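You operate a simulated robot arm through the tools that you are given. There is no shell and no other tool. Be economical: measure what you need, move in short steps, check, and stop when the job is done.

You are at the controls of a simulated two-armed robot. One attempt, no reset.

JOB
Take the big scoop and leave it on the top of the wrapping plate. Take the wing bolt and put it on the top of the bare pavers. Put the 40 mm spacer from the top of the fitting bench on the top of the wall shelf and the 30 mm spacer on top of the grey cube there. Take the orange bearing and put it on top of the white paver. Take the loose socket and leave it on the top of the wide-celled block. Put the green handled sample cup on the top of the fitting bench away on the top of the steel bench. The order is free. Set down upright: spacer, orange bearing, loose socket, green handled sample cup.

Only the result counts: the job must be done as asked and must still hold three seconds after the hand-in. Knocking over, shifting, dropping, spilling or breaking anything else fails it.

ROBOT AND FRAMES
Two 7-joint arms with two-finger grippers on one trunk, on a base that drives. Base frame: it is fixed to the floor where the robot stands at the start and does not move with it; the origin is under the middle of the robot, x ahead of it, y to its left, z up; the surface under the hand at the start is at about z = 800. Readings come in mm, degrees, newtons and seconds.
The left shoulder is at the start at [60, 123, 945], the right one opposite. With the tool pointing down near the work surface each hand reaches from about 360 to 800 mm from the robot's upright axis, wherever it stands, measured 20 degrees to its own side. Places, roughly: big scoop [750, 0, 750]; cube (10x10x10 cm) [1600, 2000, 900]; green handled sample cup [2500, 2000, 1000]; loose socket (6x6x12 cm) [2100, 1900, 900]; orange bearing (5x5x8 cm) [2100, 1700, 900]; spacer [1250, 1750, 1000]; top of the bare pavers [1500, 200, 700]; top of the steel bench (20x50 cm) [920, -5260, 840]; top of the wall shelf [0, 2200, 900]; top of the wide-celled block [-1600, 0, 600]; top of the wrapping plate [700, -1800, 900]; white paver (16x8x4 cm) [600, -300, 800]; wing bolt (8x3x8 cm) [500, 200, 900]. Payload 1.47 kg a hand.
The tool frame of a hand sits at the grasp point between the pads (the TCP): z along the fingers, y along the line on which they close. The tips reach 16 mm beyond it. The gripper opens to 87 mm. The gripper's body begins 55 mm behind the TCP.
Orientation is that of the tool frame in the base frame, as a unit quaternion [x, y, z, w]. With the fingers straight down and closing along the base's y, the tool's x points along the base's -x, its y along +y and its z along -z.

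CONTROLS
- The arms move only by the tool nudge_tool. It takes "left_increments", "right_increments" or both (then of equal length, played together; a hand with none holds still); each is a list of rows, each a list of 6 numbers: the shift along the tool's x, y, z in mm, then the turn, a rotation vector about the tool's x, y, z in rad. In form: [[tx, ty, tz, rx, ry, rz], ...]. A call has 1 to 8 rows; each row is the pose to reach, as a shift and turn from the pose commanded when the call began, along the tool's axes at that moment. "left_jaw" and "right_jaw" are, for a hand that has rows, the closure in counts, from 0 (fully open) to 255 (shut), set as the call begins (left out, the last holds). Rows are played at 5 a second. More than 50 mm and 8.6 degrees between two rows, or a gripper value outside its range, and nothing of the call is played. Where a pose cannot be reached the arm comes as near as it can. A force on the tool above 40 N (or 10 N above the force at the start of the call, whichever is more), or a blocked arm, ends the call early, and 0.2 s more pass. Each finger travels about 153 mm/s and halts on what it meets, pressing with about 28 N; the grip force reading is that of the motor and also rises with nothing between the fingers. The clock runs only during rows and for 0.2 s after the last one: add rows that repeat a pose to give the fingers time. It gives the time, the measured TCP pose, the force on the tool (base axes), the opening and the grip force at its end, in the units of the frame above (readings bear some noise), with the torque about the TCP (base axes, N m) and any sound that the robot's microphone picked up, and new pictures: "views" is both (left out), scene, wrist or none (wrist: the cameras of the hands that moved).
- Cameras (640 x 400 px; columns grow to the right, rows downward): "scene" is now at [84.8, -19.3, 1500.8]; the picture's right is [-0.25, -0.97, 0.00], its down [-0.72, 0.19, -0.67] and it looks along [0.65, -0.17, -0.74] (base axes); focal length 251 px, centre (320, 200). "left" rides on the left gripper at [73, -12, -90] in its tool frame; the picture's right is [0.16, 0.99, 0.00], its down [-0.72, 0.12, -0.68] and it looks along [-0.67, 0.11, 0.73] (tool axes); focal length 247 px, centre (320, 200). "right" rides on the right gripper at [73, 12, -90] in its tool frame; the picture's right is [-0.16, 0.99, 0.00], its down [-0.72, -0.12, -0.68] and it looks along [-0.67, -0.11, 0.73] (tool axes); focal length 247 px, centre (320, 200). There is no depth. A picture from a camera that has moved, and an enlarged one, comes with that camera's place and axes in the base frame and with its lens.
- move_column(by): slides the trunk up (or, below 0, down) by that many mm; the arms and the scene camera ride with it, the base frame stays. It gives what a move gives, with no picture.
- roll_base(legs): drives the robot by 1 to 6 legs, each [ahead, left, turn to the left] in mm, mm and degrees, along the robot's own axes; the way and the turn of a leg run together, so that a leg with both is an arc; at most 1500 mm and 180 degrees a leg. The arms and the cameras ride along, it lands a little off, and it stops where it bumps. It gives what a move gives, and a new picture of the scene camera.
- head_to(pan, tilt): turns the head with the scene camera to pan (to the left, within 120 degrees either way) and tilt (down, from -29 to 69), counted from straight ahead of the robot. It gives what a move gives, and a new picture of the scene camera.
- inspect(camera, box): a new picture of the part [left, top, right, bottom] of that camera's present view, enlarged. It takes no simulated time.
- close_job(): hands the job in; it is judged then, once.

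Go step by step. Nothing tells you exact positions but the pictures and the camera data: compare them with the known pose of the tool, close in by small moves and look again before you grip or let go. The budget is 207 turns and 260 pictures, counting those below and the enlarged ones. Unless the task says otherwise, let go and move clear before handing in.

The tools are called after "Emit:" as a command line: name --argument value ..., lists and objects as JSON in quotes. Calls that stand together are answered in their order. nudge_tool: Moves the arms, as the interface text tells. Its arguments: {"type":"object","properties":{"left_increments":{"type":"array","items":{"type":"array","items":{"type":"number"}}},"left_jaw":{"type":"number"},"right_increments":{"type":"array","items":{"type":"array","items":{"type":"number"}}},"right_jaw":{"type":"number"},"views":{"type":"string","enum":["both","scene","wrist","none"]}},"required":[]} The other tools are called the same way: move_column (by) slides the trunk up or down; roll_base (legs) drives the base; head_to (pan, tilt) turns the head that bears the scene camera; inspect (camera, box) takes an enlarged picture of a part of a camera's view; close_job () hands the job in.

At the start:

```text
clock: 0.0
left_tcp_pos: [484.1, 137.8, 1149.8]
left_tcp_rot: [0.001, 1.0, -0.001, 0.0]
left_wrist_force: [-0.1, -0.5, 0.1]
left_moment: [0.01, 0.03, 0.01]
left_gripper_width: 87.2
left_finger_force: 0.1
right_tcp_pos: [436.9, -304.5, 1119.4]
right_tcp_rot: [0.0, 1.0, 0.0, 0.0]
right_wrist_force: [0.0, -0.1, -0.6]
right_moment: [0.01, -0.03, -0.02]
right_gripper_width: 86.8
right_finger_force: 0.0
trunk travel left (down, up): [-100.0, 130.0]
robot x, y, heading: [-0.1, -6.1, -0.2]
head pan, tilt: [-14.6, 47.9]
```

scene: 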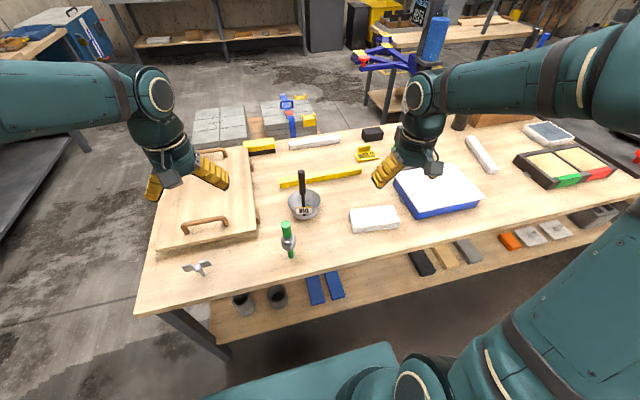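
right: 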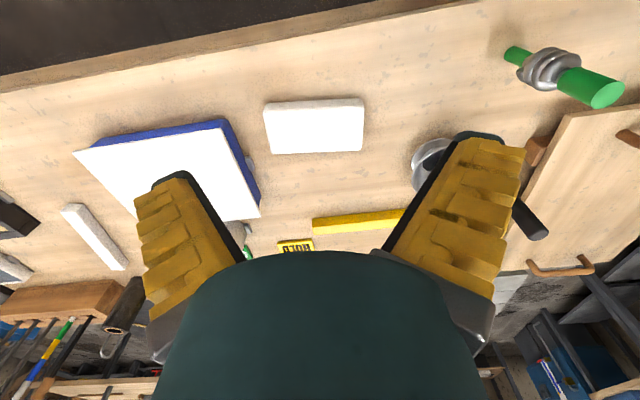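
left: 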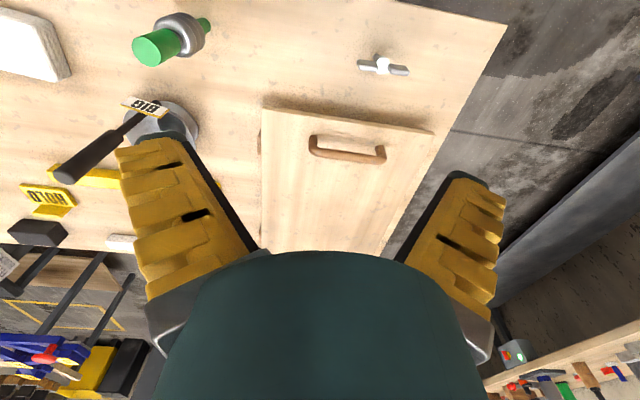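

I see the bench ahead with the big scoop (labelled BIG), the wing bolt and the white paver; pavers stacked on the floor behind it. I'll look around with the head before moving anything.

Emit:
inspect --camera "scene" --box '[130, 80, 450, 280]'

Emit:
head_to --pan 60 --tilt 15

Emit:
head_to --pan 115 --tilt 15

Emit:
head_to --pan -60 --tilt 15

Emit:
head_to --pan -115 --tilt 15

Emit:
head_to --pan 0 --tilt 20

```text
2.00 times, centred on (290, 180) of scene
camera zoom: at [84.8, -19.3, 1500.8], right [-0.25, -0.97, 0.0], down [-0.72, 0.19, -0.67], along [0.65, -0.17, -0.74], focal length 502 px, centre (380, 240)
```

zoom: 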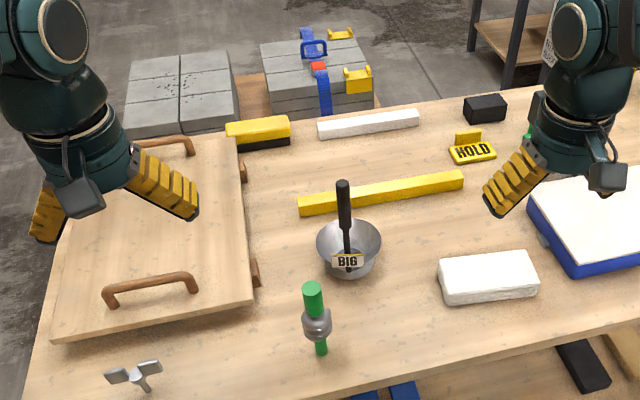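

```text
clock: 1.5
left_tcp_pos: [483.3, 137.1, 1150.2]
left_tcp_rot: [0.0, 1.0, -0.001, 0.0]
left_wrist_force: [0.8, -0.1, 0.6]
left_moment: [0.0, 0.04, 0.03]
left_gripper_width: 86.6
left_finger_force: 0.1
right_tcp_pos: [435.4, -304.2, 1118.7]
right_tcp_rot: [-0.001, 1.0, 0.0, -0.001]
right_wrist_force: [-0.4, 0.6, -0.4]
right_moment: [0.0, 0.01, 0.01]
right_gripper_width: 87.0
right_finger_force: 0.0
trunk travel left (down, up): [-100.0, 130.0]
robot x, y, heading: [2.8, -0.3, 0.1]
head pan, tilt: [60.0, 15.0]
camera scene: at [55.1, 81.4, 1551.6], right [0.87, -0.5, 0.0], down [-0.13, -0.22, -0.97], along [0.48, 0.84, -0.26], focal length 251 px, centre (320, 200)
```

scene: 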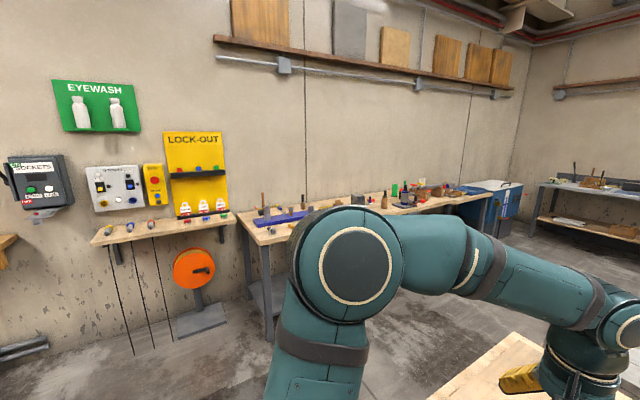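

```text
clock: 2.7
left_tcp_pos: [483.0, 135.8, 1149.9]
left_tcp_rot: [0.0, 1.0, 0.0, 0.0]
left_wrist_force: [0.3, -1.3, -0.1]
left_moment: [0.0, 0.01, -0.03]
left_gripper_width: 87.0
left_finger_force: 0.0
right_tcp_pos: [437.0, -304.9, 1118.8]
right_tcp_rot: [0.0, 1.0, 0.0, 0.0]
right_wrist_force: [0.1, 0.4, 0.3]
right_moment: [0.02, -0.01, 0.0]
right_gripper_width: 86.9
right_finger_force: 0.1
trunk travel left (down, up): [-100.0, 130.0]
robot x, y, heading: [1.3, 0.4, -0.0]
head pan, tilt: [115.0, 15.0]
camera scene: at [-31.0, 85.2, 1551.6], right [0.91, 0.42, 0.0], down [0.11, -0.23, -0.97], along [-0.41, 0.88, -0.26], focal length 251 px, centre (320, 200)
```

scene: 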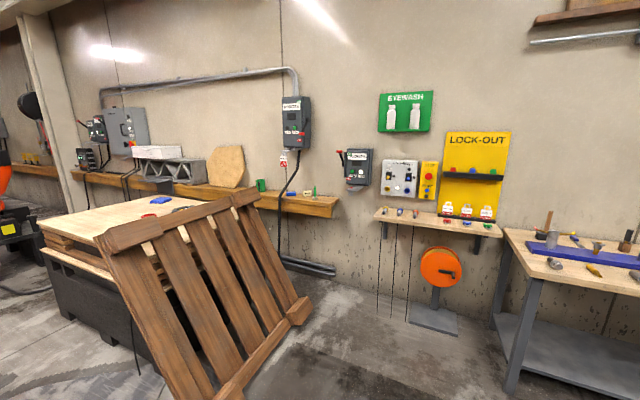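

```text
clock: 5.3
left_tcp_pos: [483.1, 139.0, 1150.4]
left_tcp_rot: [0.0, 1.0, 0.001, 0.0]
left_wrist_force: [0.2, 1.0, 0.3]
left_moment: [-0.03, 0.01, 0.01]
left_gripper_width: 87.0
left_finger_force: 0.2
right_tcp_pos: [436.3, -304.0, 1120.0]
right_tcp_rot: [0.0, 1.0, 0.0, 0.0]
right_wrist_force: [-0.5, -0.1, 0.2]
right_moment: [0.03, 0.03, -0.02]
right_gripper_width: 87.1
right_finger_force: 0.1
trunk travel left (down, up): [-100.0, 130.0]
robot x, y, heading: [2.5, -0.3, -0.1]
head pan, tilt: [-60.0, 15.0]
camera scene: at [55.1, -80.4, 1551.6], right [-0.87, -0.5, 0.0], down [-0.13, 0.22, -0.97], along [0.48, -0.84, -0.26], focal length 251 px, centre (320, 200)
```

scene: 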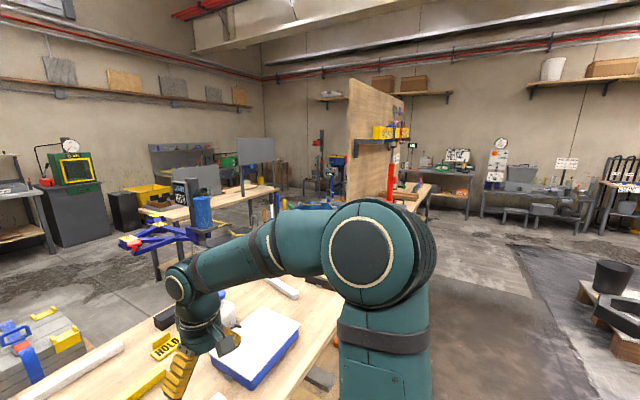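

```text
clock: 6.6
left_tcp_pos: [484.1, 136.8, 1149.5]
left_tcp_rot: [0.0, 1.0, 0.0, 0.0]
left_wrist_force: [-0.3, 0.8, -0.4]
left_moment: [-0.01, 0.01, -0.04]
left_gripper_width: 86.9
left_finger_force: 0.0
right_tcp_pos: [436.7, -303.5, 1119.5]
right_tcp_rot: [0.0, 1.0, 0.0, 0.001]
right_wrist_force: [0.6, -0.5, 0.2]
right_moment: [0.01, 0.0, 0.01]
right_gripper_width: 86.9
right_finger_force: 0.1
trunk travel left (down, up): [-100.0, 130.0]
robot x, y, heading: [3.2, 1.8, -0.1]
head pan, tilt: [-115.0, 15.0]
camera scene: at [-31.0, -84.2, 1551.6], right [-0.91, 0.42, 0.0], down [0.11, 0.23, -0.97], along [-0.41, -0.88, -0.26], focal length 251 px, centre (320, 200)
```

scene: 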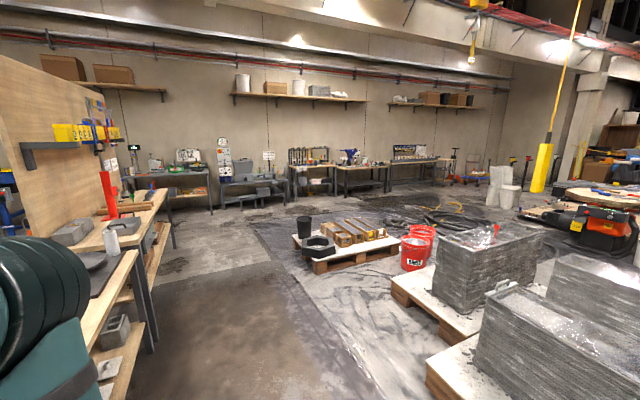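

```text
clock: 8.5
left_tcp_pos: [483.0, 137.3, 1147.9]
left_tcp_rot: [0.0, 1.0, 0.0, 0.001]
left_wrist_force: [-0.3, -0.6, -0.3]
left_moment: [0.02, 0.0, 0.04]
left_gripper_width: 87.0
left_finger_force: 0.1
right_tcp_pos: [435.9, -304.6, 1118.4]
right_tcp_rot: [0.0, 1.0, 0.0, 0.0]
right_wrist_force: [-0.9, 0.5, -2.2]
right_moment: [0.0, -0.02, 0.03]
right_gripper_width: 86.7
right_finger_force: 0.0
trunk travel left (down, up): [-100.0, 130.0]
robot x, y, heading: [-0.5, 0.3, -0.0]
head pan, tilt: [0.0, 20.0]
camera scene: at [101.5, 0.5, 1543.4], right [0.0, -1.0, 0.0], down [-0.34, 0.0, -0.94], along [0.94, 0.0, -0.34], focal length 251 px, centre (320, 200)
```

scene: 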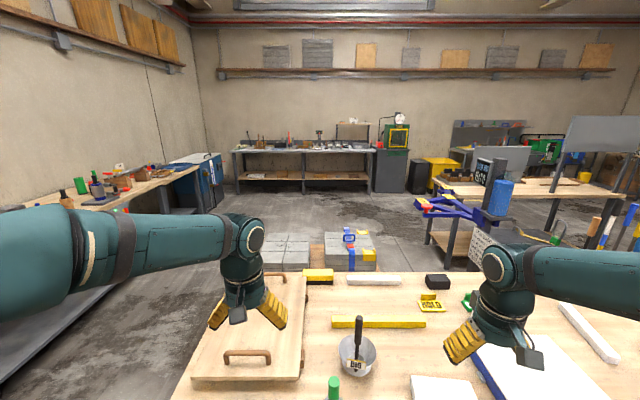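

The bench ahead, the fitting bench along the left wall and the shelf under the lock-out board are placed. Next I look closely at the wing bolt and scoop from the wrist cameras.

Emit:
inspect --camera "left" --box '[330, 30, 450, 105]'

Emit:
head_to --pan 0 --tilt 55

Emit:
inspect --camera "scene" --box '[200, 120, 360, 220]'

```text
5.33 times, centred on (390, 68) of left
camera zoom: at [411.2, 126.7, 1239.0], right [-0.16, 0.99, 0.0], down [0.72, 0.12, 0.68], along [0.67, 0.11, -0.73], focal length 1317 px, centre (-53, 907)
```

zoom: 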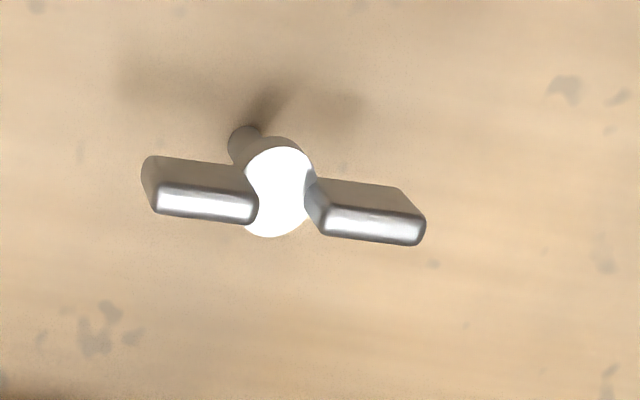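

```text
clock: 9.5
left_tcp_pos: [484.1, 137.7, 1148.8]
left_tcp_rot: [0.0, 1.0, 0.0, 0.0]
left_wrist_force: [-1.2, -0.3, -0.1]
left_moment: [0.01, -0.02, 0.03]
left_gripper_width: 87.2
left_finger_force: 0.1
right_tcp_pos: [435.7, -303.4, 1118.9]
right_tcp_rot: [0.0, 1.0, 0.0, 0.0]
right_wrist_force: [0.2, -0.6, -0.2]
right_moment: [0.02, -0.01, 0.01]
right_gripper_width: 87.1
right_finger_force: 0.1
trunk travel left (down, up): [-100.0, 130.0]
robot x, y, heading: [1.3, -0.4, -0.2]
head pan, tilt: [0.0, 55.0]
camera scene: at [80.5, 0.5, 1491.4], right [0.0, -1.0, 0.0], down [-0.82, 0.0, -0.57], along [0.57, 0.0, -0.82], focal length 251 px, centre (320, 200)
```

scene: 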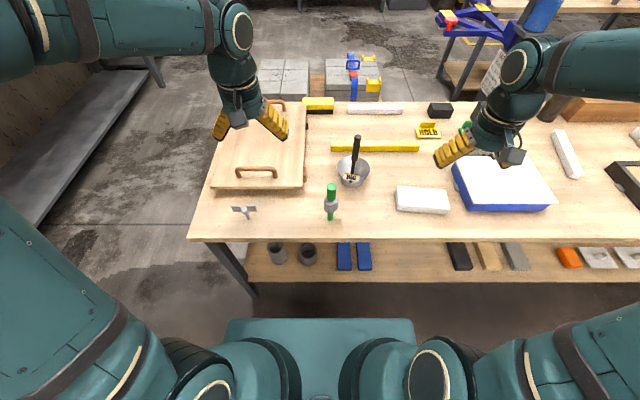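

```text
4.00 times, centred on (280, 170) of scene
camera zoom: at [80.5, 0.5, 1491.4], right [0.0, -1.0, 0.0], down [-0.82, 0.0, -0.57], along [0.57, 0.0, -0.82], focal length 1004 px, centre (480, 320)
```

zoom: 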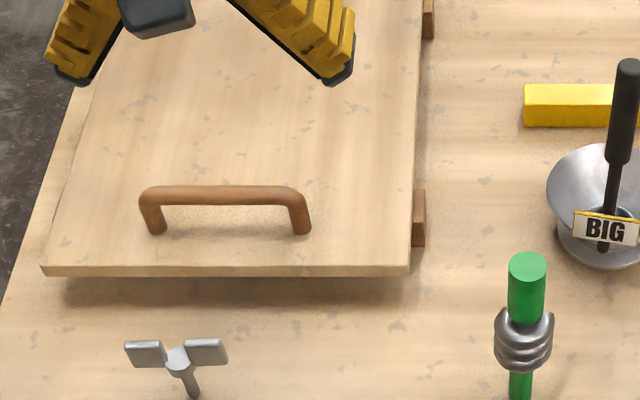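

The wing bolt stands on its stem at about (497, 234), hub top near z 840, wings along y. Now a closer view of the scoop from both wrists.

Emit:
inspect --camera "right" --box '[400, 110, 560, 260]'

Emit:
inspect --camera "left" --box '[40, 80, 220, 200]'

Emit:
inspect --camera "scene" --box '[310, 120, 390, 220]'

```text
2.67 times, centred on (480, 185) of right
camera zoom: at [364.0, -292.3, 1209.0], right [0.16, 0.99, 0.0], down [0.72, -0.12, 0.68], along [0.67, -0.11, -0.73], focal length 659 px, centre (-107, 240)
```

zoom: 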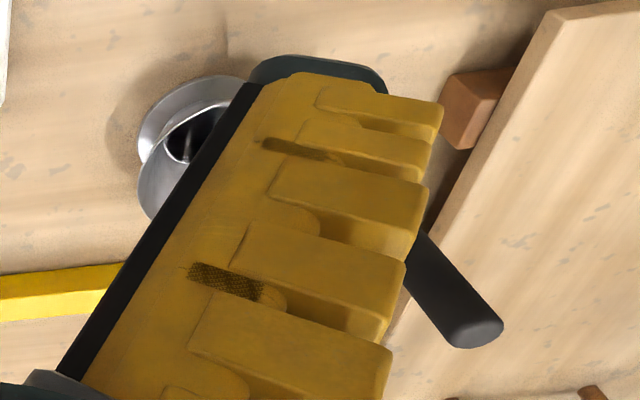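

```text
3.33 times, centred on (130, 140) of left
camera zoom: at [411.1, 126.7, 1239.0], right [-0.16, 0.99, 0.0], down [0.72, 0.12, 0.68], along [0.67, 0.11, -0.73], focal length 823 px, centre (953, 400)
```

zoom: 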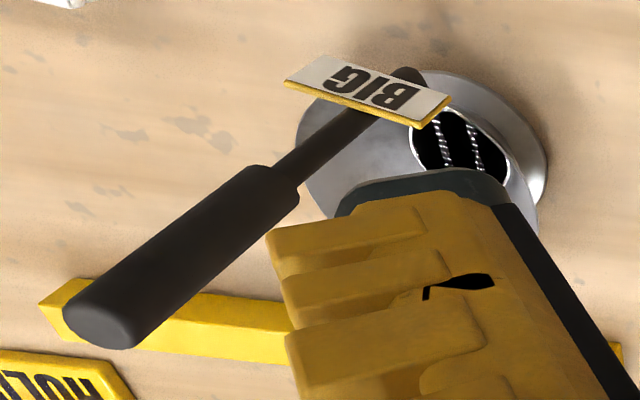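

```text
4.00 times, centred on (350, 170) of scene
camera zoom: at [80.5, 0.5, 1491.4], right [0.0, -1.0, 0.0], down [-0.82, 0.0, -0.57], along [0.57, 0.0, -0.82], focal length 1004 px, centre (200, 320)
```

zoom: 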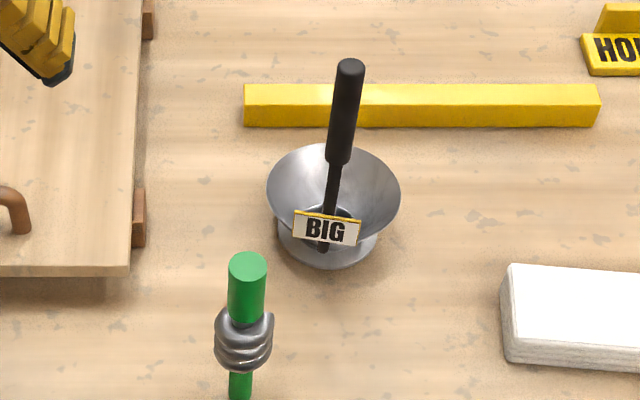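

The scoop seems to have a vertical handle at about (597, -98) from z 860 to 1043 with the bowl beyond it. I turn the left hand 90° for the wing bolt while moving the right hand to look at the scoop more closely.

Emit:
nudge_tool --left_increments '[[0, 0, 0, 0, 0, 0.145], [0, 0, 0, 0, 0, 0.29], [0, 0, 0, 0, 0, 0.435], [0, 0, 0, 0, 0, 0.58], [0, 0, 0, 0, 0, 0.725], [0, 0, 0, 0, 0, 0.87], [0, 0, 0, 0, 0, 1.015], [0, 0, 0, 0, 0, 1.16]]' --right_increments '[[0, 20, 0, 0, 0, 0], [-10, 50, 0, 0, 0, 0], [-15, 80, 0, 0, 0, 0], [-20, 120, 0, 0, 0, 0], [-20, 144, 0, 0, 0, 0], [-20, 144, 0, 0, 0, 0], [-20, 144, 0, 0, 0, 0], [-20, 144, 0, 0, 0, 0]]'

```text
clock: 11.3
left_tcp_pos: [484.6, 137.2, 1148.9]
left_tcp_rot: [0.55, 0.835, -0.001, 0.0]
left_wrist_force: [-0.7, 0.6, 0.4]
left_moment: [-0.01, 0.01, 0.0]
left_gripper_width: 86.8
left_finger_force: 0.1
right_tcp_pos: [460.0, -159.1, 1119.8]
right_tcp_rot: [0.0, 1.0, 0.0, -0.001]
right_wrist_force: [0.0, -0.1, -0.5]
right_moment: [-0.01, 0.02, 0.0]
right_gripper_width: 87.1
right_finger_force: 0.0
trunk travel left (down, up): [-100.0, 130.0]
robot x, y, heading: [-0.6, 1.8, 0.2]
head pan, tilt: [0.0, 55.0]
camera scene: at [80.5, 0.5, 1491.3], right [0.0, -1.0, 0.0], down [-0.82, 0.0, -0.57], along [0.57, 0.0, -0.82], focal length 251 px, centre (320, 200)
camera right: at [386.4, -147.8, 1210.0], right [0.16, 0.99, 0.0], down [0.72, -0.12, 0.68], along [0.67, -0.11, -0.73], focal length 247 px, centre (320, 200)
camera left: at [445.2, 200.6, 1239.0], right [0.84, 0.54, 0.0], down [0.39, -0.62, 0.68], along [0.36, -0.57, -0.73], focal length 247 px, centre (320, 200)
```

scene: 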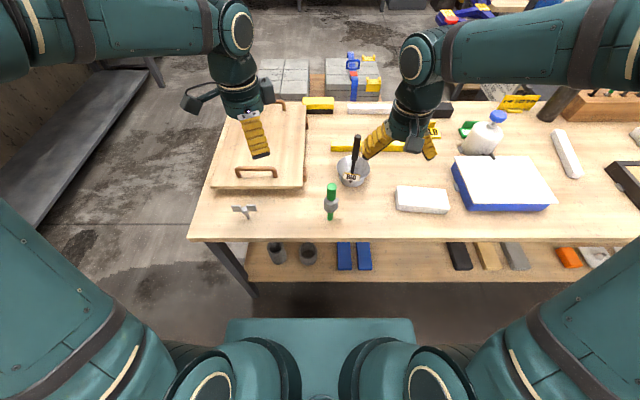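
right: 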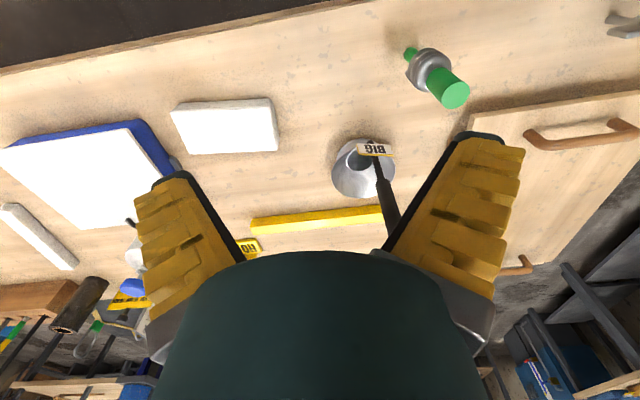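
left: 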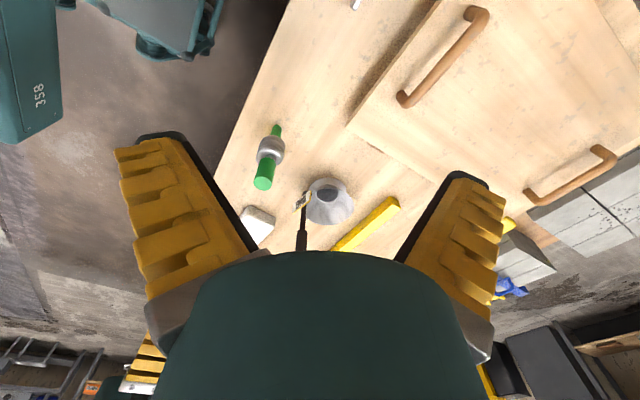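

Emit:
inspect --camera "right" --box '[310, 110, 420, 260]'

Emit:
inspect --camera "left" --box '[270, 160, 370, 250]'

```text
2.67 times, centred on (365, 185) of right
camera zoom: at [386.4, -147.8, 1210.0], right [0.16, 0.99, 0.0], down [0.72, -0.12, 0.68], along [0.67, -0.11, -0.73], focal length 659 px, centre (200, 240)
```

zoom: 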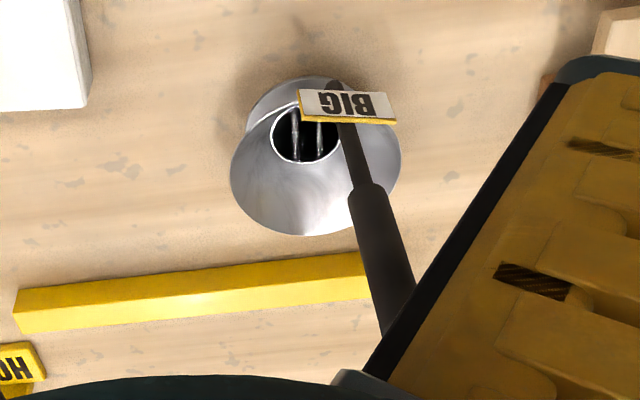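

```text
4.44 times, centred on (320, 205) of left
camera zoom: at [445.2, 200.6, 1239.0], right [0.84, 0.54, 0.0], down [0.39, -0.62, 0.68], along [0.36, -0.57, -0.73], focal length 1098 px, centre (320, 178)
```

zoom: 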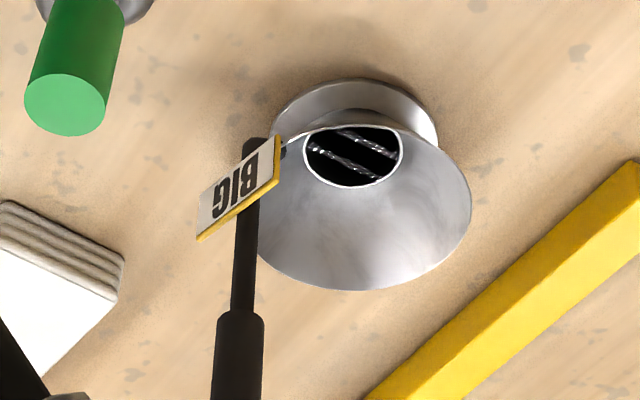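

The handle axis is at (598, -101), thick from z 953 to 1043. I finish turning the left hand and bring it over the bolt; the right one goes over the scoop's handle.

Emit:
nudge_tool --left_increments '[[20, 12, 0, 0, 0, 0.137], [40, 25, 20, 0, 0, 0.274], [60, 38, 50, 0, 0, 0.411], [84, 50, 90, 0, 0, 0.411], [84, 50, 130, 0, 0, 0.411], [84, 50, 175, 0, 0, 0.411], [84, 50, 215, 0, 0, 0.411]]' --right_increments '[[-45, 15, 0, 0, 0, 0], [-80, 30, 0, 0, 0, 0], [-110, 45, 0, 0, 0, 0], [-138, 58, 0, 0, 0, 0], [-138, 58, 20, 0, 0, 0], [-138, 58, 20, 0, 0, 0], [-138, 58, 20, 0, 0, 0]]'

```text
clock: 12.9
left_tcp_pos: [496.4, 236.7, 935.6]
left_tcp_rot: [0.707, 0.707, 0.0, 0.0]
left_wrist_force: [-0.2, -0.3, 0.2]
left_moment: [0.01, 0.01, -0.02]
left_gripper_width: 87.1
left_finger_force: 0.1
right_tcp_pos: [597.3, -99.6, 1099.6]
right_tcp_rot: [0.001, 1.0, 0.0, 0.0]
right_wrist_force: [0.4, 1.2, 0.2]
right_moment: [0.02, 0.03, -0.03]
right_gripper_width: 86.8
right_finger_force: 0.1
trunk travel left (down, up): [-100.0, 130.0]
robot x, y, heading: [2.3, 0.1, 0.1]
head pan, tilt: [0.0, 55.0]
camera scene: at [81.0, 0.4, 1491.3], right [0.0, -1.0, 0.0], down [-0.82, 0.0, -0.57], along [0.57, 0.0, -0.82], focal length 251 px, centre (320, 200)
camera right: at [524.1, -88.5, 1190.1], right [0.16, 0.99, 0.0], down [0.72, -0.12, 0.68], along [0.67, -0.11, -0.73], focal length 247 px, centre (320, 200)
camera left: at [485.4, 310.9, 1025.8], right [0.99, 0.16, 0.0], down [0.12, -0.72, 0.68], along [0.11, -0.67, -0.73], focal length 247 px, centre (320, 200)
```

scene: 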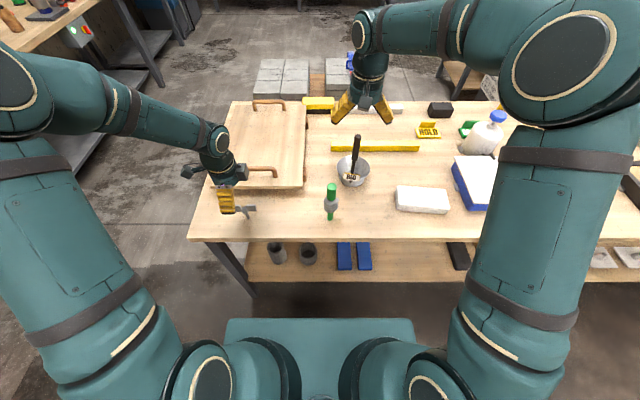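
right: 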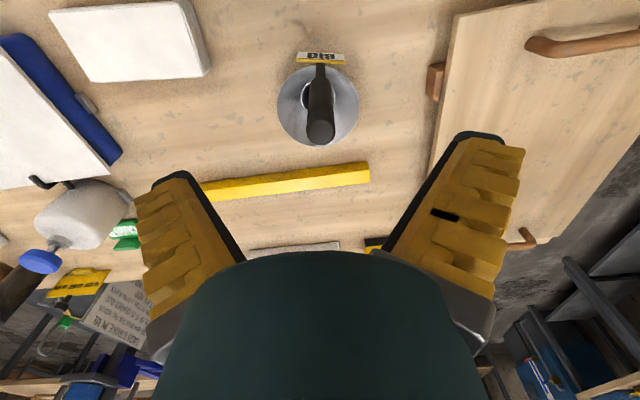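
left: 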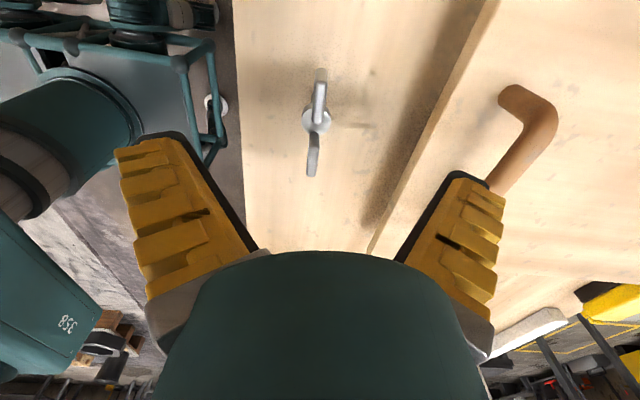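

Both hands are lined up: bolt hub at (495.5, 230.5, 849), scoop handle at (598.5, -100.6). I lower both and close.

Emit:
nudge_tool --left_increments '[[-6, -1, 45, 0, 0, 0], [-6, -1, 80, 0, 0, 0], [-6, -1, 97, 0, 0, 0], [-6, -1, 97, 0, 0, 0]]' --right_increments '[[-1, -1, 45, 0, 0, 0], [-1, -1, 80, 0, 0, 0], [-1, -1, 97, 0, 0, 0], [-1, -1, 97, 0, 0, 0]]'

```text
clock: 13.9
left_tcp_pos: [495.0, 229.4, 840.1]
left_tcp_rot: [0.707, 0.707, -0.001, 0.0]
left_wrist_force: [-0.7, -0.7, 0.5]
left_moment: [-0.01, 0.0, -0.02]
left_gripper_width: 87.1
left_finger_force: 0.2
right_tcp_pos: [597.0, -101.5, 1003.1]
right_tcp_rot: [0.0, 1.0, -0.001, 0.0]
right_wrist_force: [0.1, -0.2, 0.1]
right_moment: [0.01, -0.01, 0.02]
right_gripper_width: 86.8
right_finger_force: 0.1
trunk travel left (down, up): [-100.0, 130.0]
robot x, y, heading: [-0.5, 0.9, 0.1]
head pan, tilt: [0.0, 55.0]
camera scene: at [80.0, 0.5, 1491.4], right [0.0, -1.0, 0.0], down [-0.82, 0.0, -0.57], along [0.57, 0.0, -0.82], focal length 251 px, centre (320, 200)
camera right: at [523.4, -89.4, 1092.4], right [0.16, 0.99, 0.0], down [0.72, -0.12, 0.68], along [0.67, -0.11, -0.73], focal length 247 px, centre (320, 200)
camera left: at [483.7, 303.5, 929.4], right [0.99, 0.16, 0.0], down [0.12, -0.72, 0.68], along [0.11, -0.67, -0.73], focal length 247 px, centre (320, 200)
```

scene: 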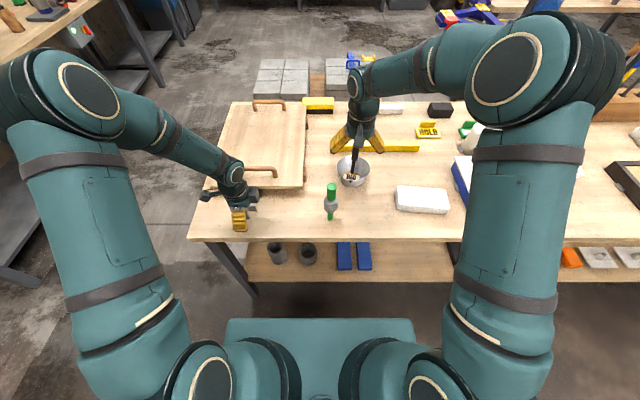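
right: 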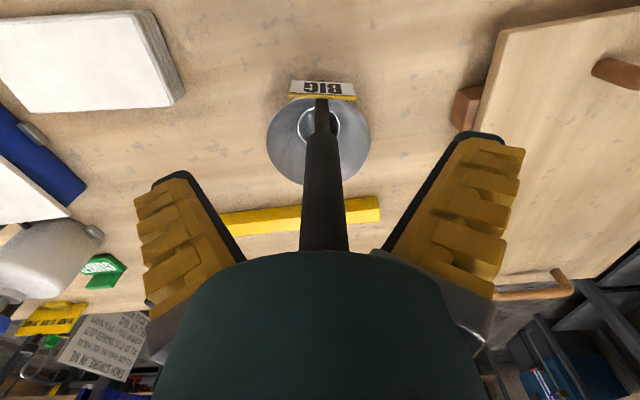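
left: 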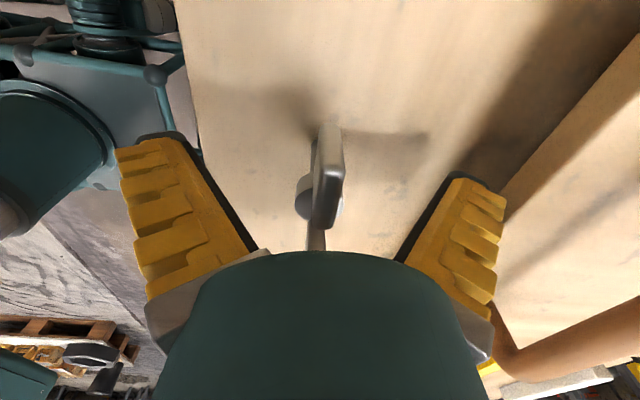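

Both are between the fingers. Closing both grippers.

Emit:
nudge_tool --left_increments '[[0, 0, 0, 0, 0, 0], [0, 0, 0, 0, 0, 0], [0, 0, 0, 0, 0, 0]]' --right_increments '[[0, 0, 0, 0, 0, 0], [0, 0, 0, 0, 0, 0], [0, 0, 0, 0, 0, 0]]' --left_jaw 255 --right_jaw 255 --views "wrist"

```text
clock: 14.7
left_tcp_pos: [495.5, 229.4, 839.0]
left_tcp_rot: [0.707, 0.707, 0.0, -0.001]
left_wrist_force: [0.0, 0.7, -1.5]
left_moment: [0.01, 0.03, -0.01]
left_gripper_width: 5.9
left_finger_force: 27.8
right_tcp_pos: [596.5, -100.7, 1003.0]
right_tcp_rot: [0.0, 1.0, 0.0, 0.0]
right_wrist_force: [1.5, 0.4, 1.0]
right_moment: [-0.02, -0.11, 0.03]
right_gripper_width: 9.1
right_finger_force: 28.3
trunk travel left (down, up): [-100.0, 130.0]
robot x, y, heading: [0.4, -1.1, 0.1]
head pan, tilt: [0.0, 55.0]
camera right: at [523.9, -89.4, 1092.7], right [0.16, 0.99, 0.0], down [0.72, -0.12, 0.68], along [0.67, -0.11, -0.73], focal length 247 px, centre (320, 200)
camera left: at [484.0, 303.6, 929.4], right [0.99, 0.16, 0.0], down [0.12, -0.72, 0.68], along [0.11, -0.67, -0.73], focal length 247 px, centre (320, 200)
```

right: 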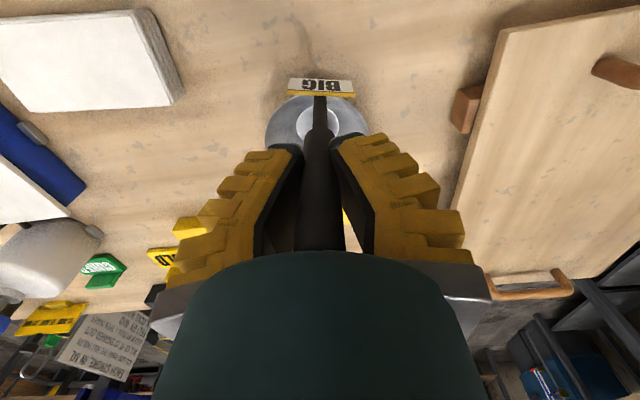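
left: 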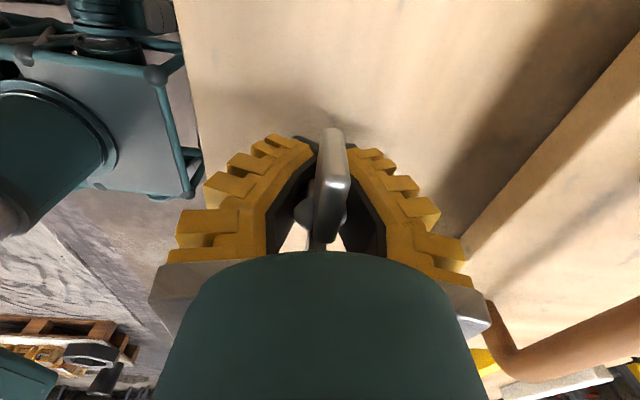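

Widths read 5.9 and 9.1 mm with full grip force; I lift both slightly and check.

Emit:
nudge_tool --left_increments '[[0, 0, -10, 0, 0, 0], [0, 0, -30, 0, 0, 0], [0, 0, -60, 0, 0, 0], [0, 0, -60, 0, 0, 0]]' --right_increments '[[0, 0, -10, 0, 0, 0], [0, 0, -30, 0, 0, 0], [0, 0, -60, 0, 0, 0], [0, 0, -60, 0, 0, 0]]'

```text
clock: 15.7
left_tcp_pos: [494.6, 230.6, 895.1]
left_tcp_rot: [0.707, 0.707, -0.001, -0.001]
left_wrist_force: [0.8, -0.9, -1.5]
left_moment: [0.02, -0.02, 0.01]
left_gripper_width: 5.9
left_finger_force: 28.9
right_tcp_pos: [596.9, -100.8, 1060.5]
right_tcp_rot: [0.0, 1.0, 0.001, 0.0]
right_wrist_force: [-0.9, -0.2, -2.5]
right_moment: [0.07, 0.17, -0.02]
right_gripper_width: 8.9
right_finger_force: 28.2
trunk travel left (down, up): [-100.0, 130.0]
robot x, y, heading: [-0.4, -1.6, 0.2]
head pan, tilt: [0.0, 55.0]
camera scene: at [81.6, 0.5, 1491.2], right [0.0, -1.0, 0.0], down [-0.82, 0.0, -0.57], along [0.57, 0.0, -0.82], focal length 251 px, centre (320, 200)
camera right: at [524.4, -89.7, 1150.3], right [0.16, 0.99, 0.0], down [0.72, -0.12, 0.68], along [0.67, -0.11, -0.73], focal length 247 px, centre (320, 200)
camera left: at [482.8, 303.4, 985.6], right [0.99, 0.16, 0.0], down [0.12, -0.72, 0.68], along [0.11, -0.67, -0.73], focal length 247 px, centre (320, 200)
```

scene: 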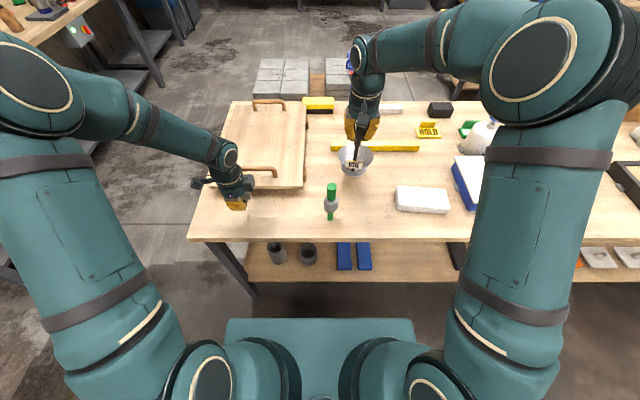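
right: 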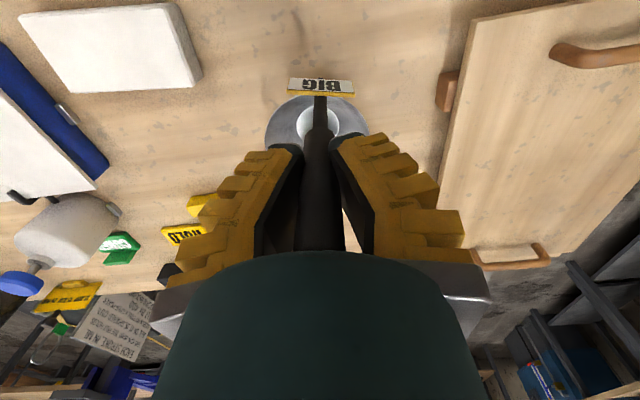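
left: 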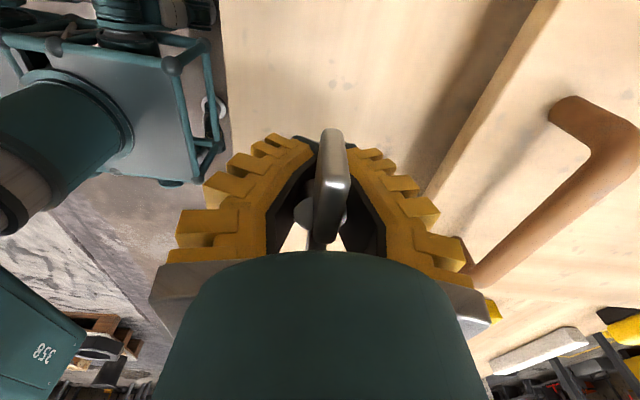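

Both objects are held and lifted. A tall green tool stands near (500, -33), so I raise and shift the scoop away to the right before backing off.

Emit:
nudge_tool --left_increments '[[0, 0, -45, 0, 0, 0], [0, 0, -90, 0, 0, 0], [0, 0, -130, 0, 0, 0], [0, 0, -150, 0, 0, 0], [0, 0, -150, 0, 0, 0], [0, 0, -150, 0, 0, 0]]' --right_increments '[[0, -20, -40, 0, 0, 0], [0, -40, -80, 0, 0, 0], [0, -60, -110, 0, 0, 0], [0, -80, -130, 0, 0, 0], [0, -80, -150, 0, 0, 0], [0, -80, -150, 0, 0, 0]]' --views "none"

Emit:
head_to --pan -50 --tilt 35

Emit:
roll_base --legs '[[-250, 0, 0], [0, -900, 0]]'

```text
clock: 17.1
left_tcp_pos: [492.4, 228.6, 1044.9]
left_tcp_rot: [0.707, 0.707, 0.0, 0.0]
left_wrist_force: [0.3, 0.9, -2.0]
left_moment: [0.0, -0.02, -0.01]
left_gripper_width: 6.1
left_finger_force: 28.3
right_tcp_pos: [596.5, -182.6, 1211.7]
right_tcp_rot: [0.001, 1.0, 0.0, -0.001]
right_wrist_force: [0.2, -0.1, -2.1]
right_moment: [0.01, 0.14, 0.01]
right_gripper_width: 9.0
right_finger_force: 28.0
trunk travel left (down, up): [-100.0, 130.0]
robot x, y, heading: [-2.9, 2.5, -0.2]
head pan, tilt: [0.0, 55.0]
```

```text
clock: 18.3
left_tcp_pos: [492.1, 229.4, 1045.4]
left_tcp_rot: [0.707, 0.707, 0.0, -0.001]
left_wrist_force: [0.2, 0.4, -0.1]
left_moment: [0.02, 0.0, 0.02]
left_gripper_width: 6.3
left_finger_force: 27.8
right_tcp_pos: [596.7, -182.2, 1212.6]
right_tcp_rot: [0.0, 1.0, 0.0, 0.0]
right_wrist_force: [-0.5, 0.6, -2.0]
right_moment: [0.02, 0.14, -0.04]
right_gripper_width: 8.7
right_finger_force: 27.6
trunk travel left (down, up): [-100.0, 130.0]
robot x, y, heading: [0.7, 2.0, 0.2]
head pan, tilt: [-50.0, 35.0]
camera scene: at [65.3, -67.0, 1519.5], right [-0.77, -0.64, 0.0], down [-0.37, 0.44, -0.82], along [0.53, -0.63, -0.57], focal length 251 px, centre (320, 200)
```

scene: 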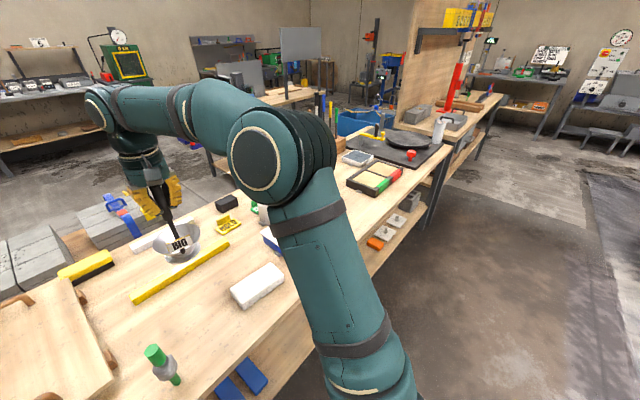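

```text
clock: 28.1
left_tcp_pos: [253.6, -666.8, 1044.6]
left_tcp_rot: [0.694, 0.72, -0.001, 0.0]
left_wrist_force: [-1.5, -0.1, -1.2]
left_moment: [0.01, -0.02, 0.01]
left_gripper_width: 5.8
left_finger_force: 28.0
right_tcp_pos: [371.6, -1074.7, 1212.6]
right_tcp_rot: [-0.016, 1.0, 0.0, 0.001]
right_wrist_force: [-0.9, 0.8, -2.2]
right_moment: [0.03, 0.12, -0.01]
right_gripper_width: 7.5
right_finger_force: 27.9
trunk travel left (down, up): [-100.0, 130.0]
robot x, y, heading: [-231.2, -910.5, 2.0]
head pan, tilt: [-50.0, 35.0]
camera scene: at [-163.3, -978.0, 1519.6], right [-0.74, -0.67, 0.0], down [-0.38, 0.43, -0.82], along [0.55, -0.61, -0.57], focal length 251 px, centre (320, 200)
```

scene: 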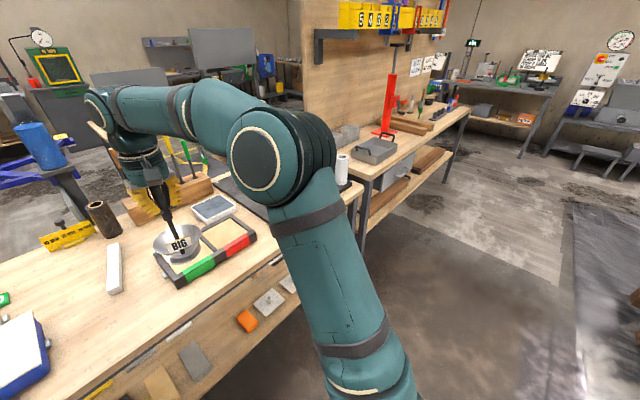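

The dark round disc on the mat at about (706, -1877) is the wrapping plate. I drive on and look down at it.

Emit:
roll_base --legs '[[0, -800, -2]]'

Emit:
head_to --pan -10 --tilt 45

```text
clock: 35.3
left_tcp_pos: [275.2, -1458.9, 1045.3]
left_tcp_rot: [0.708, 0.706, 0.0, 0.0]
left_wrist_force: [-0.4, -0.5, -0.1]
left_moment: [0.0, 0.0, 0.0]
left_gripper_width: 5.9
left_finger_force: 28.4
right_tcp_pos: [376.8, -1869.7, 1212.3]
right_tcp_rot: [0.002, 1.0, -0.001, 0.0]
right_wrist_force: [0.3, 0.4, -2.0]
right_moment: [0.02, 0.15, 0.01]
right_gripper_width: 7.0
right_finger_force: 28.1
trunk travel left (down, up): [-100.0, 130.0]
robot x, y, heading: [-217.2, -1683.0, -0.4]
head pan, tilt: [-50.0, 35.0]
camera scene: at [-153.6, -1753.1, 1519.6], right [-0.77, -0.64, 0.0], down [-0.37, 0.44, -0.82], along [0.52, -0.63, -0.57], focal length 251 px, centre (320, 200)
```

scene: 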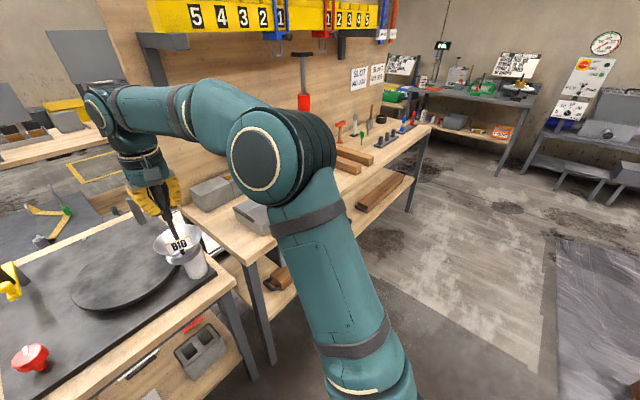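

```text
clock: 36.4
left_tcp_pos: [275.6, -1457.7, 1044.6]
left_tcp_rot: [0.709, 0.706, 0.0, 0.0]
left_wrist_force: [-0.1, -0.4, -1.1]
left_moment: [0.0, 0.0, -0.01]
left_gripper_width: 6.0
left_finger_force: 28.1
right_tcp_pos: [377.0, -1869.1, 1211.3]
right_tcp_rot: [0.002, 1.0, 0.0, 0.0]
right_wrist_force: [0.9, 0.3, -2.2]
right_moment: [0.03, 0.18, -0.01]
right_gripper_width: 6.8
right_finger_force: 28.0
trunk travel left (down, up): [-100.0, 130.0]
robot x, y, heading: [-220.2, -1687.5, -0.2]
head pan, tilt: [-10.0, 45.0]
camera scene: at [-130.0, -1699.8, 1504.8], right [-0.18, -0.98, 0.0], down [-0.7, 0.13, -0.71], along [0.7, -0.13, -0.71], focal length 251 px, centre (320, 200)
```

scene: 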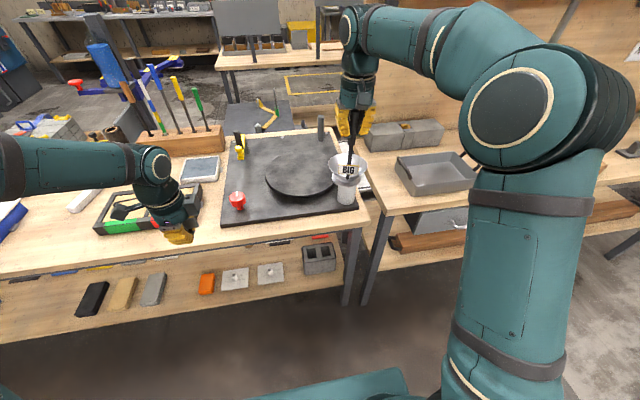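

The disc's centre is near (698, -1768). The right jaw width fell from 9 to 7 mm, so I check the grip before going on.

Emit:
inspect --camera "right" --box '[140, 0, 500, 260]'

Emit:
inspect --camera "scene" --box '[220, 80, 400, 230]'

```text
1.54 times, centred on (320, 130) of right
camera zoom: at [304.2, -1857.0, 1302.2], right [0.16, 0.99, 0.0], down [0.72, -0.12, 0.68], along [0.67, -0.11, -0.73], focal length 380 px, centre (320, 308)
```

zoom: 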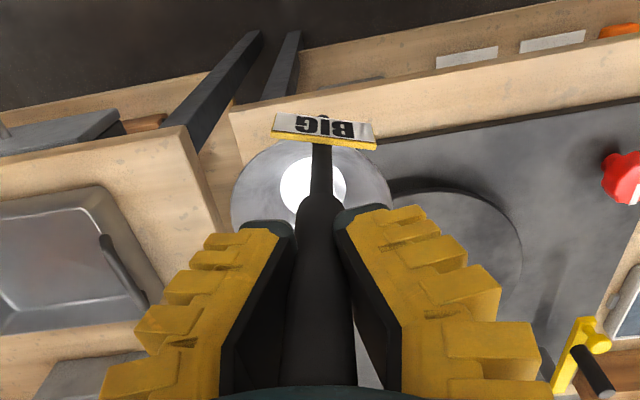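

```text
2.67 times, centred on (310, 155) of scene
camera zoom: at [-130.0, -1699.8, 1504.8], right [-0.18, -0.98, 0.0], down [-0.7, 0.13, -0.71], along [0.7, -0.13, -0.71], focal length 669 px, centre (347, 320)
```

zoom: 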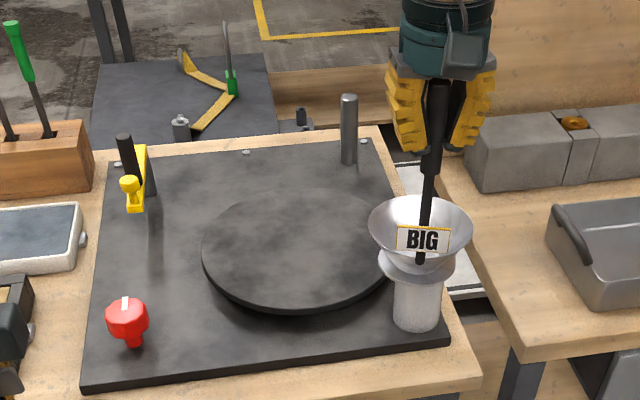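

The scoop is still held. I move the base towards the plate so that the right hand can reach its middle.

Emit:
roll_base --legs '[[190, 60, 0]]'

Emit:
inspect --camera "right" --box '[0, 0, 640, 400]'

```text
clock: 38.0
left_tcp_pos: [466.1, -1394.0, 1044.0]
left_tcp_rot: [0.705, 0.709, -0.001, -0.001]
left_wrist_force: [-0.1, 0.3, -2.4]
left_moment: [0.0, 0.03, 0.01]
left_gripper_width: 5.9
left_finger_force: 28.0
right_tcp_pos: [572.6, -1804.2, 1211.3]
right_tcp_rot: [-0.002, 1.0, 0.0, 0.0]
right_wrist_force: [0.0, 0.2, -3.3]
right_moment: [0.04, 0.16, 0.01]
right_gripper_width: 6.5
right_finger_force: 28.2
trunk travel left (down, up): [-100.0, 130.0]
robot x, y, heading: [-26.3, -1626.2, 0.4]
head pan, tilt: [-10.0, 45.0]
camera scene: at [64.0, -1638.5, 1504.7], right [-0.17, -0.99, 0.0], down [-0.7, 0.12, -0.71], along [0.7, -0.12, -0.71], focal length 251 px, centre (320, 200)
```

scene: 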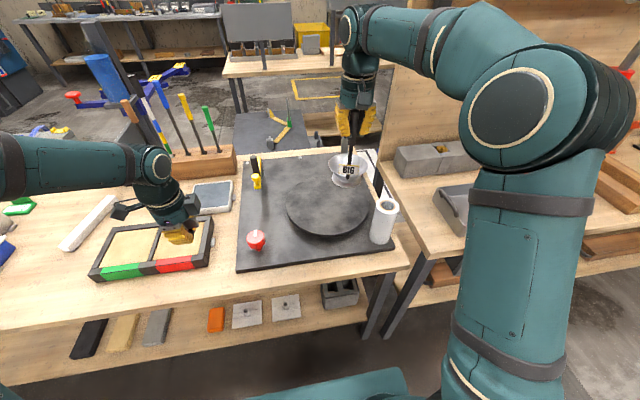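

```text
1.00 times, centred on (320, 200) of right (not enlarged: the box is as wide or as high as the picture)
camera zoom: at [499.3, -1792.5, 1301.8], right [0.15, 0.99, 0.0], down [0.73, -0.11, 0.68], along [0.67, -0.1, -0.73], focal length 247 px, centre (320, 200)
```

zoom: 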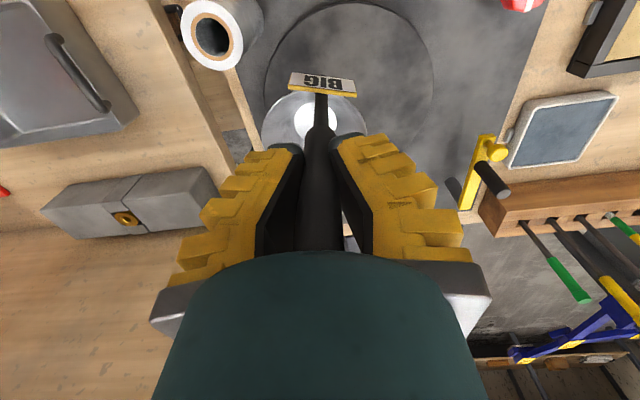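

The bowl is now roughly at (637, -1818), the disc centre near (645, -1762). I shift over it and lower part of the way.

Emit:
nudge_tool --right_increments '[[-5, 30, 0, 0, 0, 0], [-10, 55, 0, 0, 0, 0], [-10, 55, 25, 0, 0, 0], [-10, 55, 50, 0, 0, 0], [-10, 55, 50, 0, 0, 0]]'

Emit:
inspect --camera "scene" --box '[220, 110, 420, 270]'

```text
clock: 39.2
left_tcp_pos: [466.1, -1394.3, 1045.2]
left_tcp_rot: [0.705, 0.709, 0.0, 0.001]
left_wrist_force: [0.0, 0.5, -1.0]
left_moment: [0.0, 0.01, -0.03]
left_gripper_width: 6.0
left_finger_force: 27.7
right_tcp_pos: [579.8, -1748.7, 1161.9]
right_tcp_rot: [-0.002, 1.0, 0.0, 0.0]
right_wrist_force: [0.3, -0.4, -3.2]
right_moment: [0.06, 0.17, -0.02]
right_gripper_width: 6.3
right_finger_force: 28.4
trunk travel left (down, up): [-100.0, 130.0]
robot x, y, heading: [-22.8, -1627.2, 0.2]
head pan, tilt: [-10.0, 45.0]
camera scene: at [62.7, -1639.0, 1504.8], right [-0.17, -0.99, 0.0], down [-0.7, 0.12, -0.71], along [0.7, -0.12, -0.71], focal length 251 px, centre (320, 200)
camera right: at [507.0, -1737.6, 1251.9], right [0.15, 0.99, 0.0], down [0.72, -0.11, 0.68], along [0.67, -0.1, -0.73], focal length 247 px, centre (320, 200)
```

scene: 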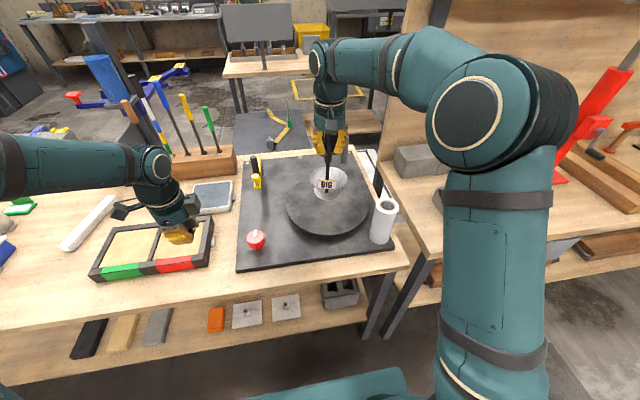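
right: 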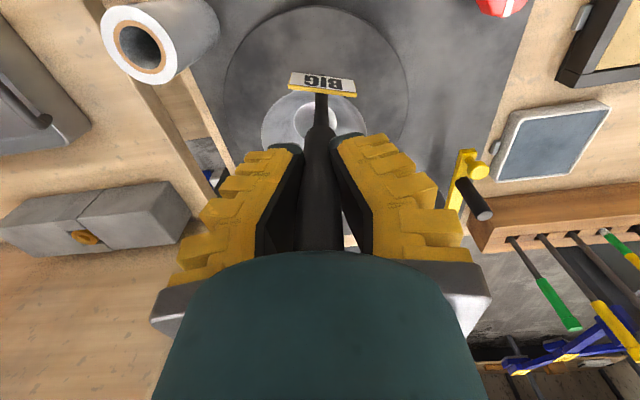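

```text
2.50 times, centred on (320, 190) of scene
camera zoom: at [62.7, -1639.0, 1504.8], right [-0.17, -0.99, 0.0], down [-0.7, 0.12, -0.71], along [0.7, -0.12, -0.71], focal length 627 px, centre (320, 225)
```

zoom: 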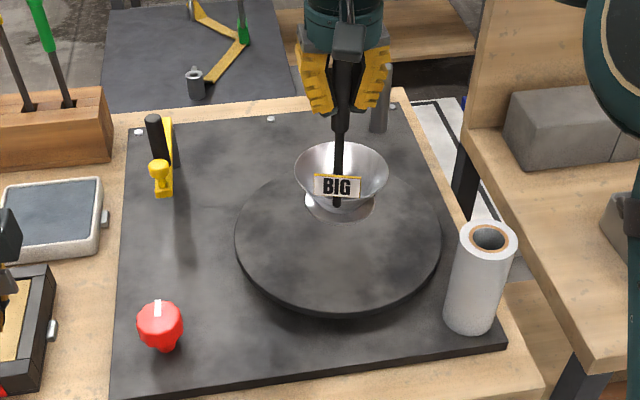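

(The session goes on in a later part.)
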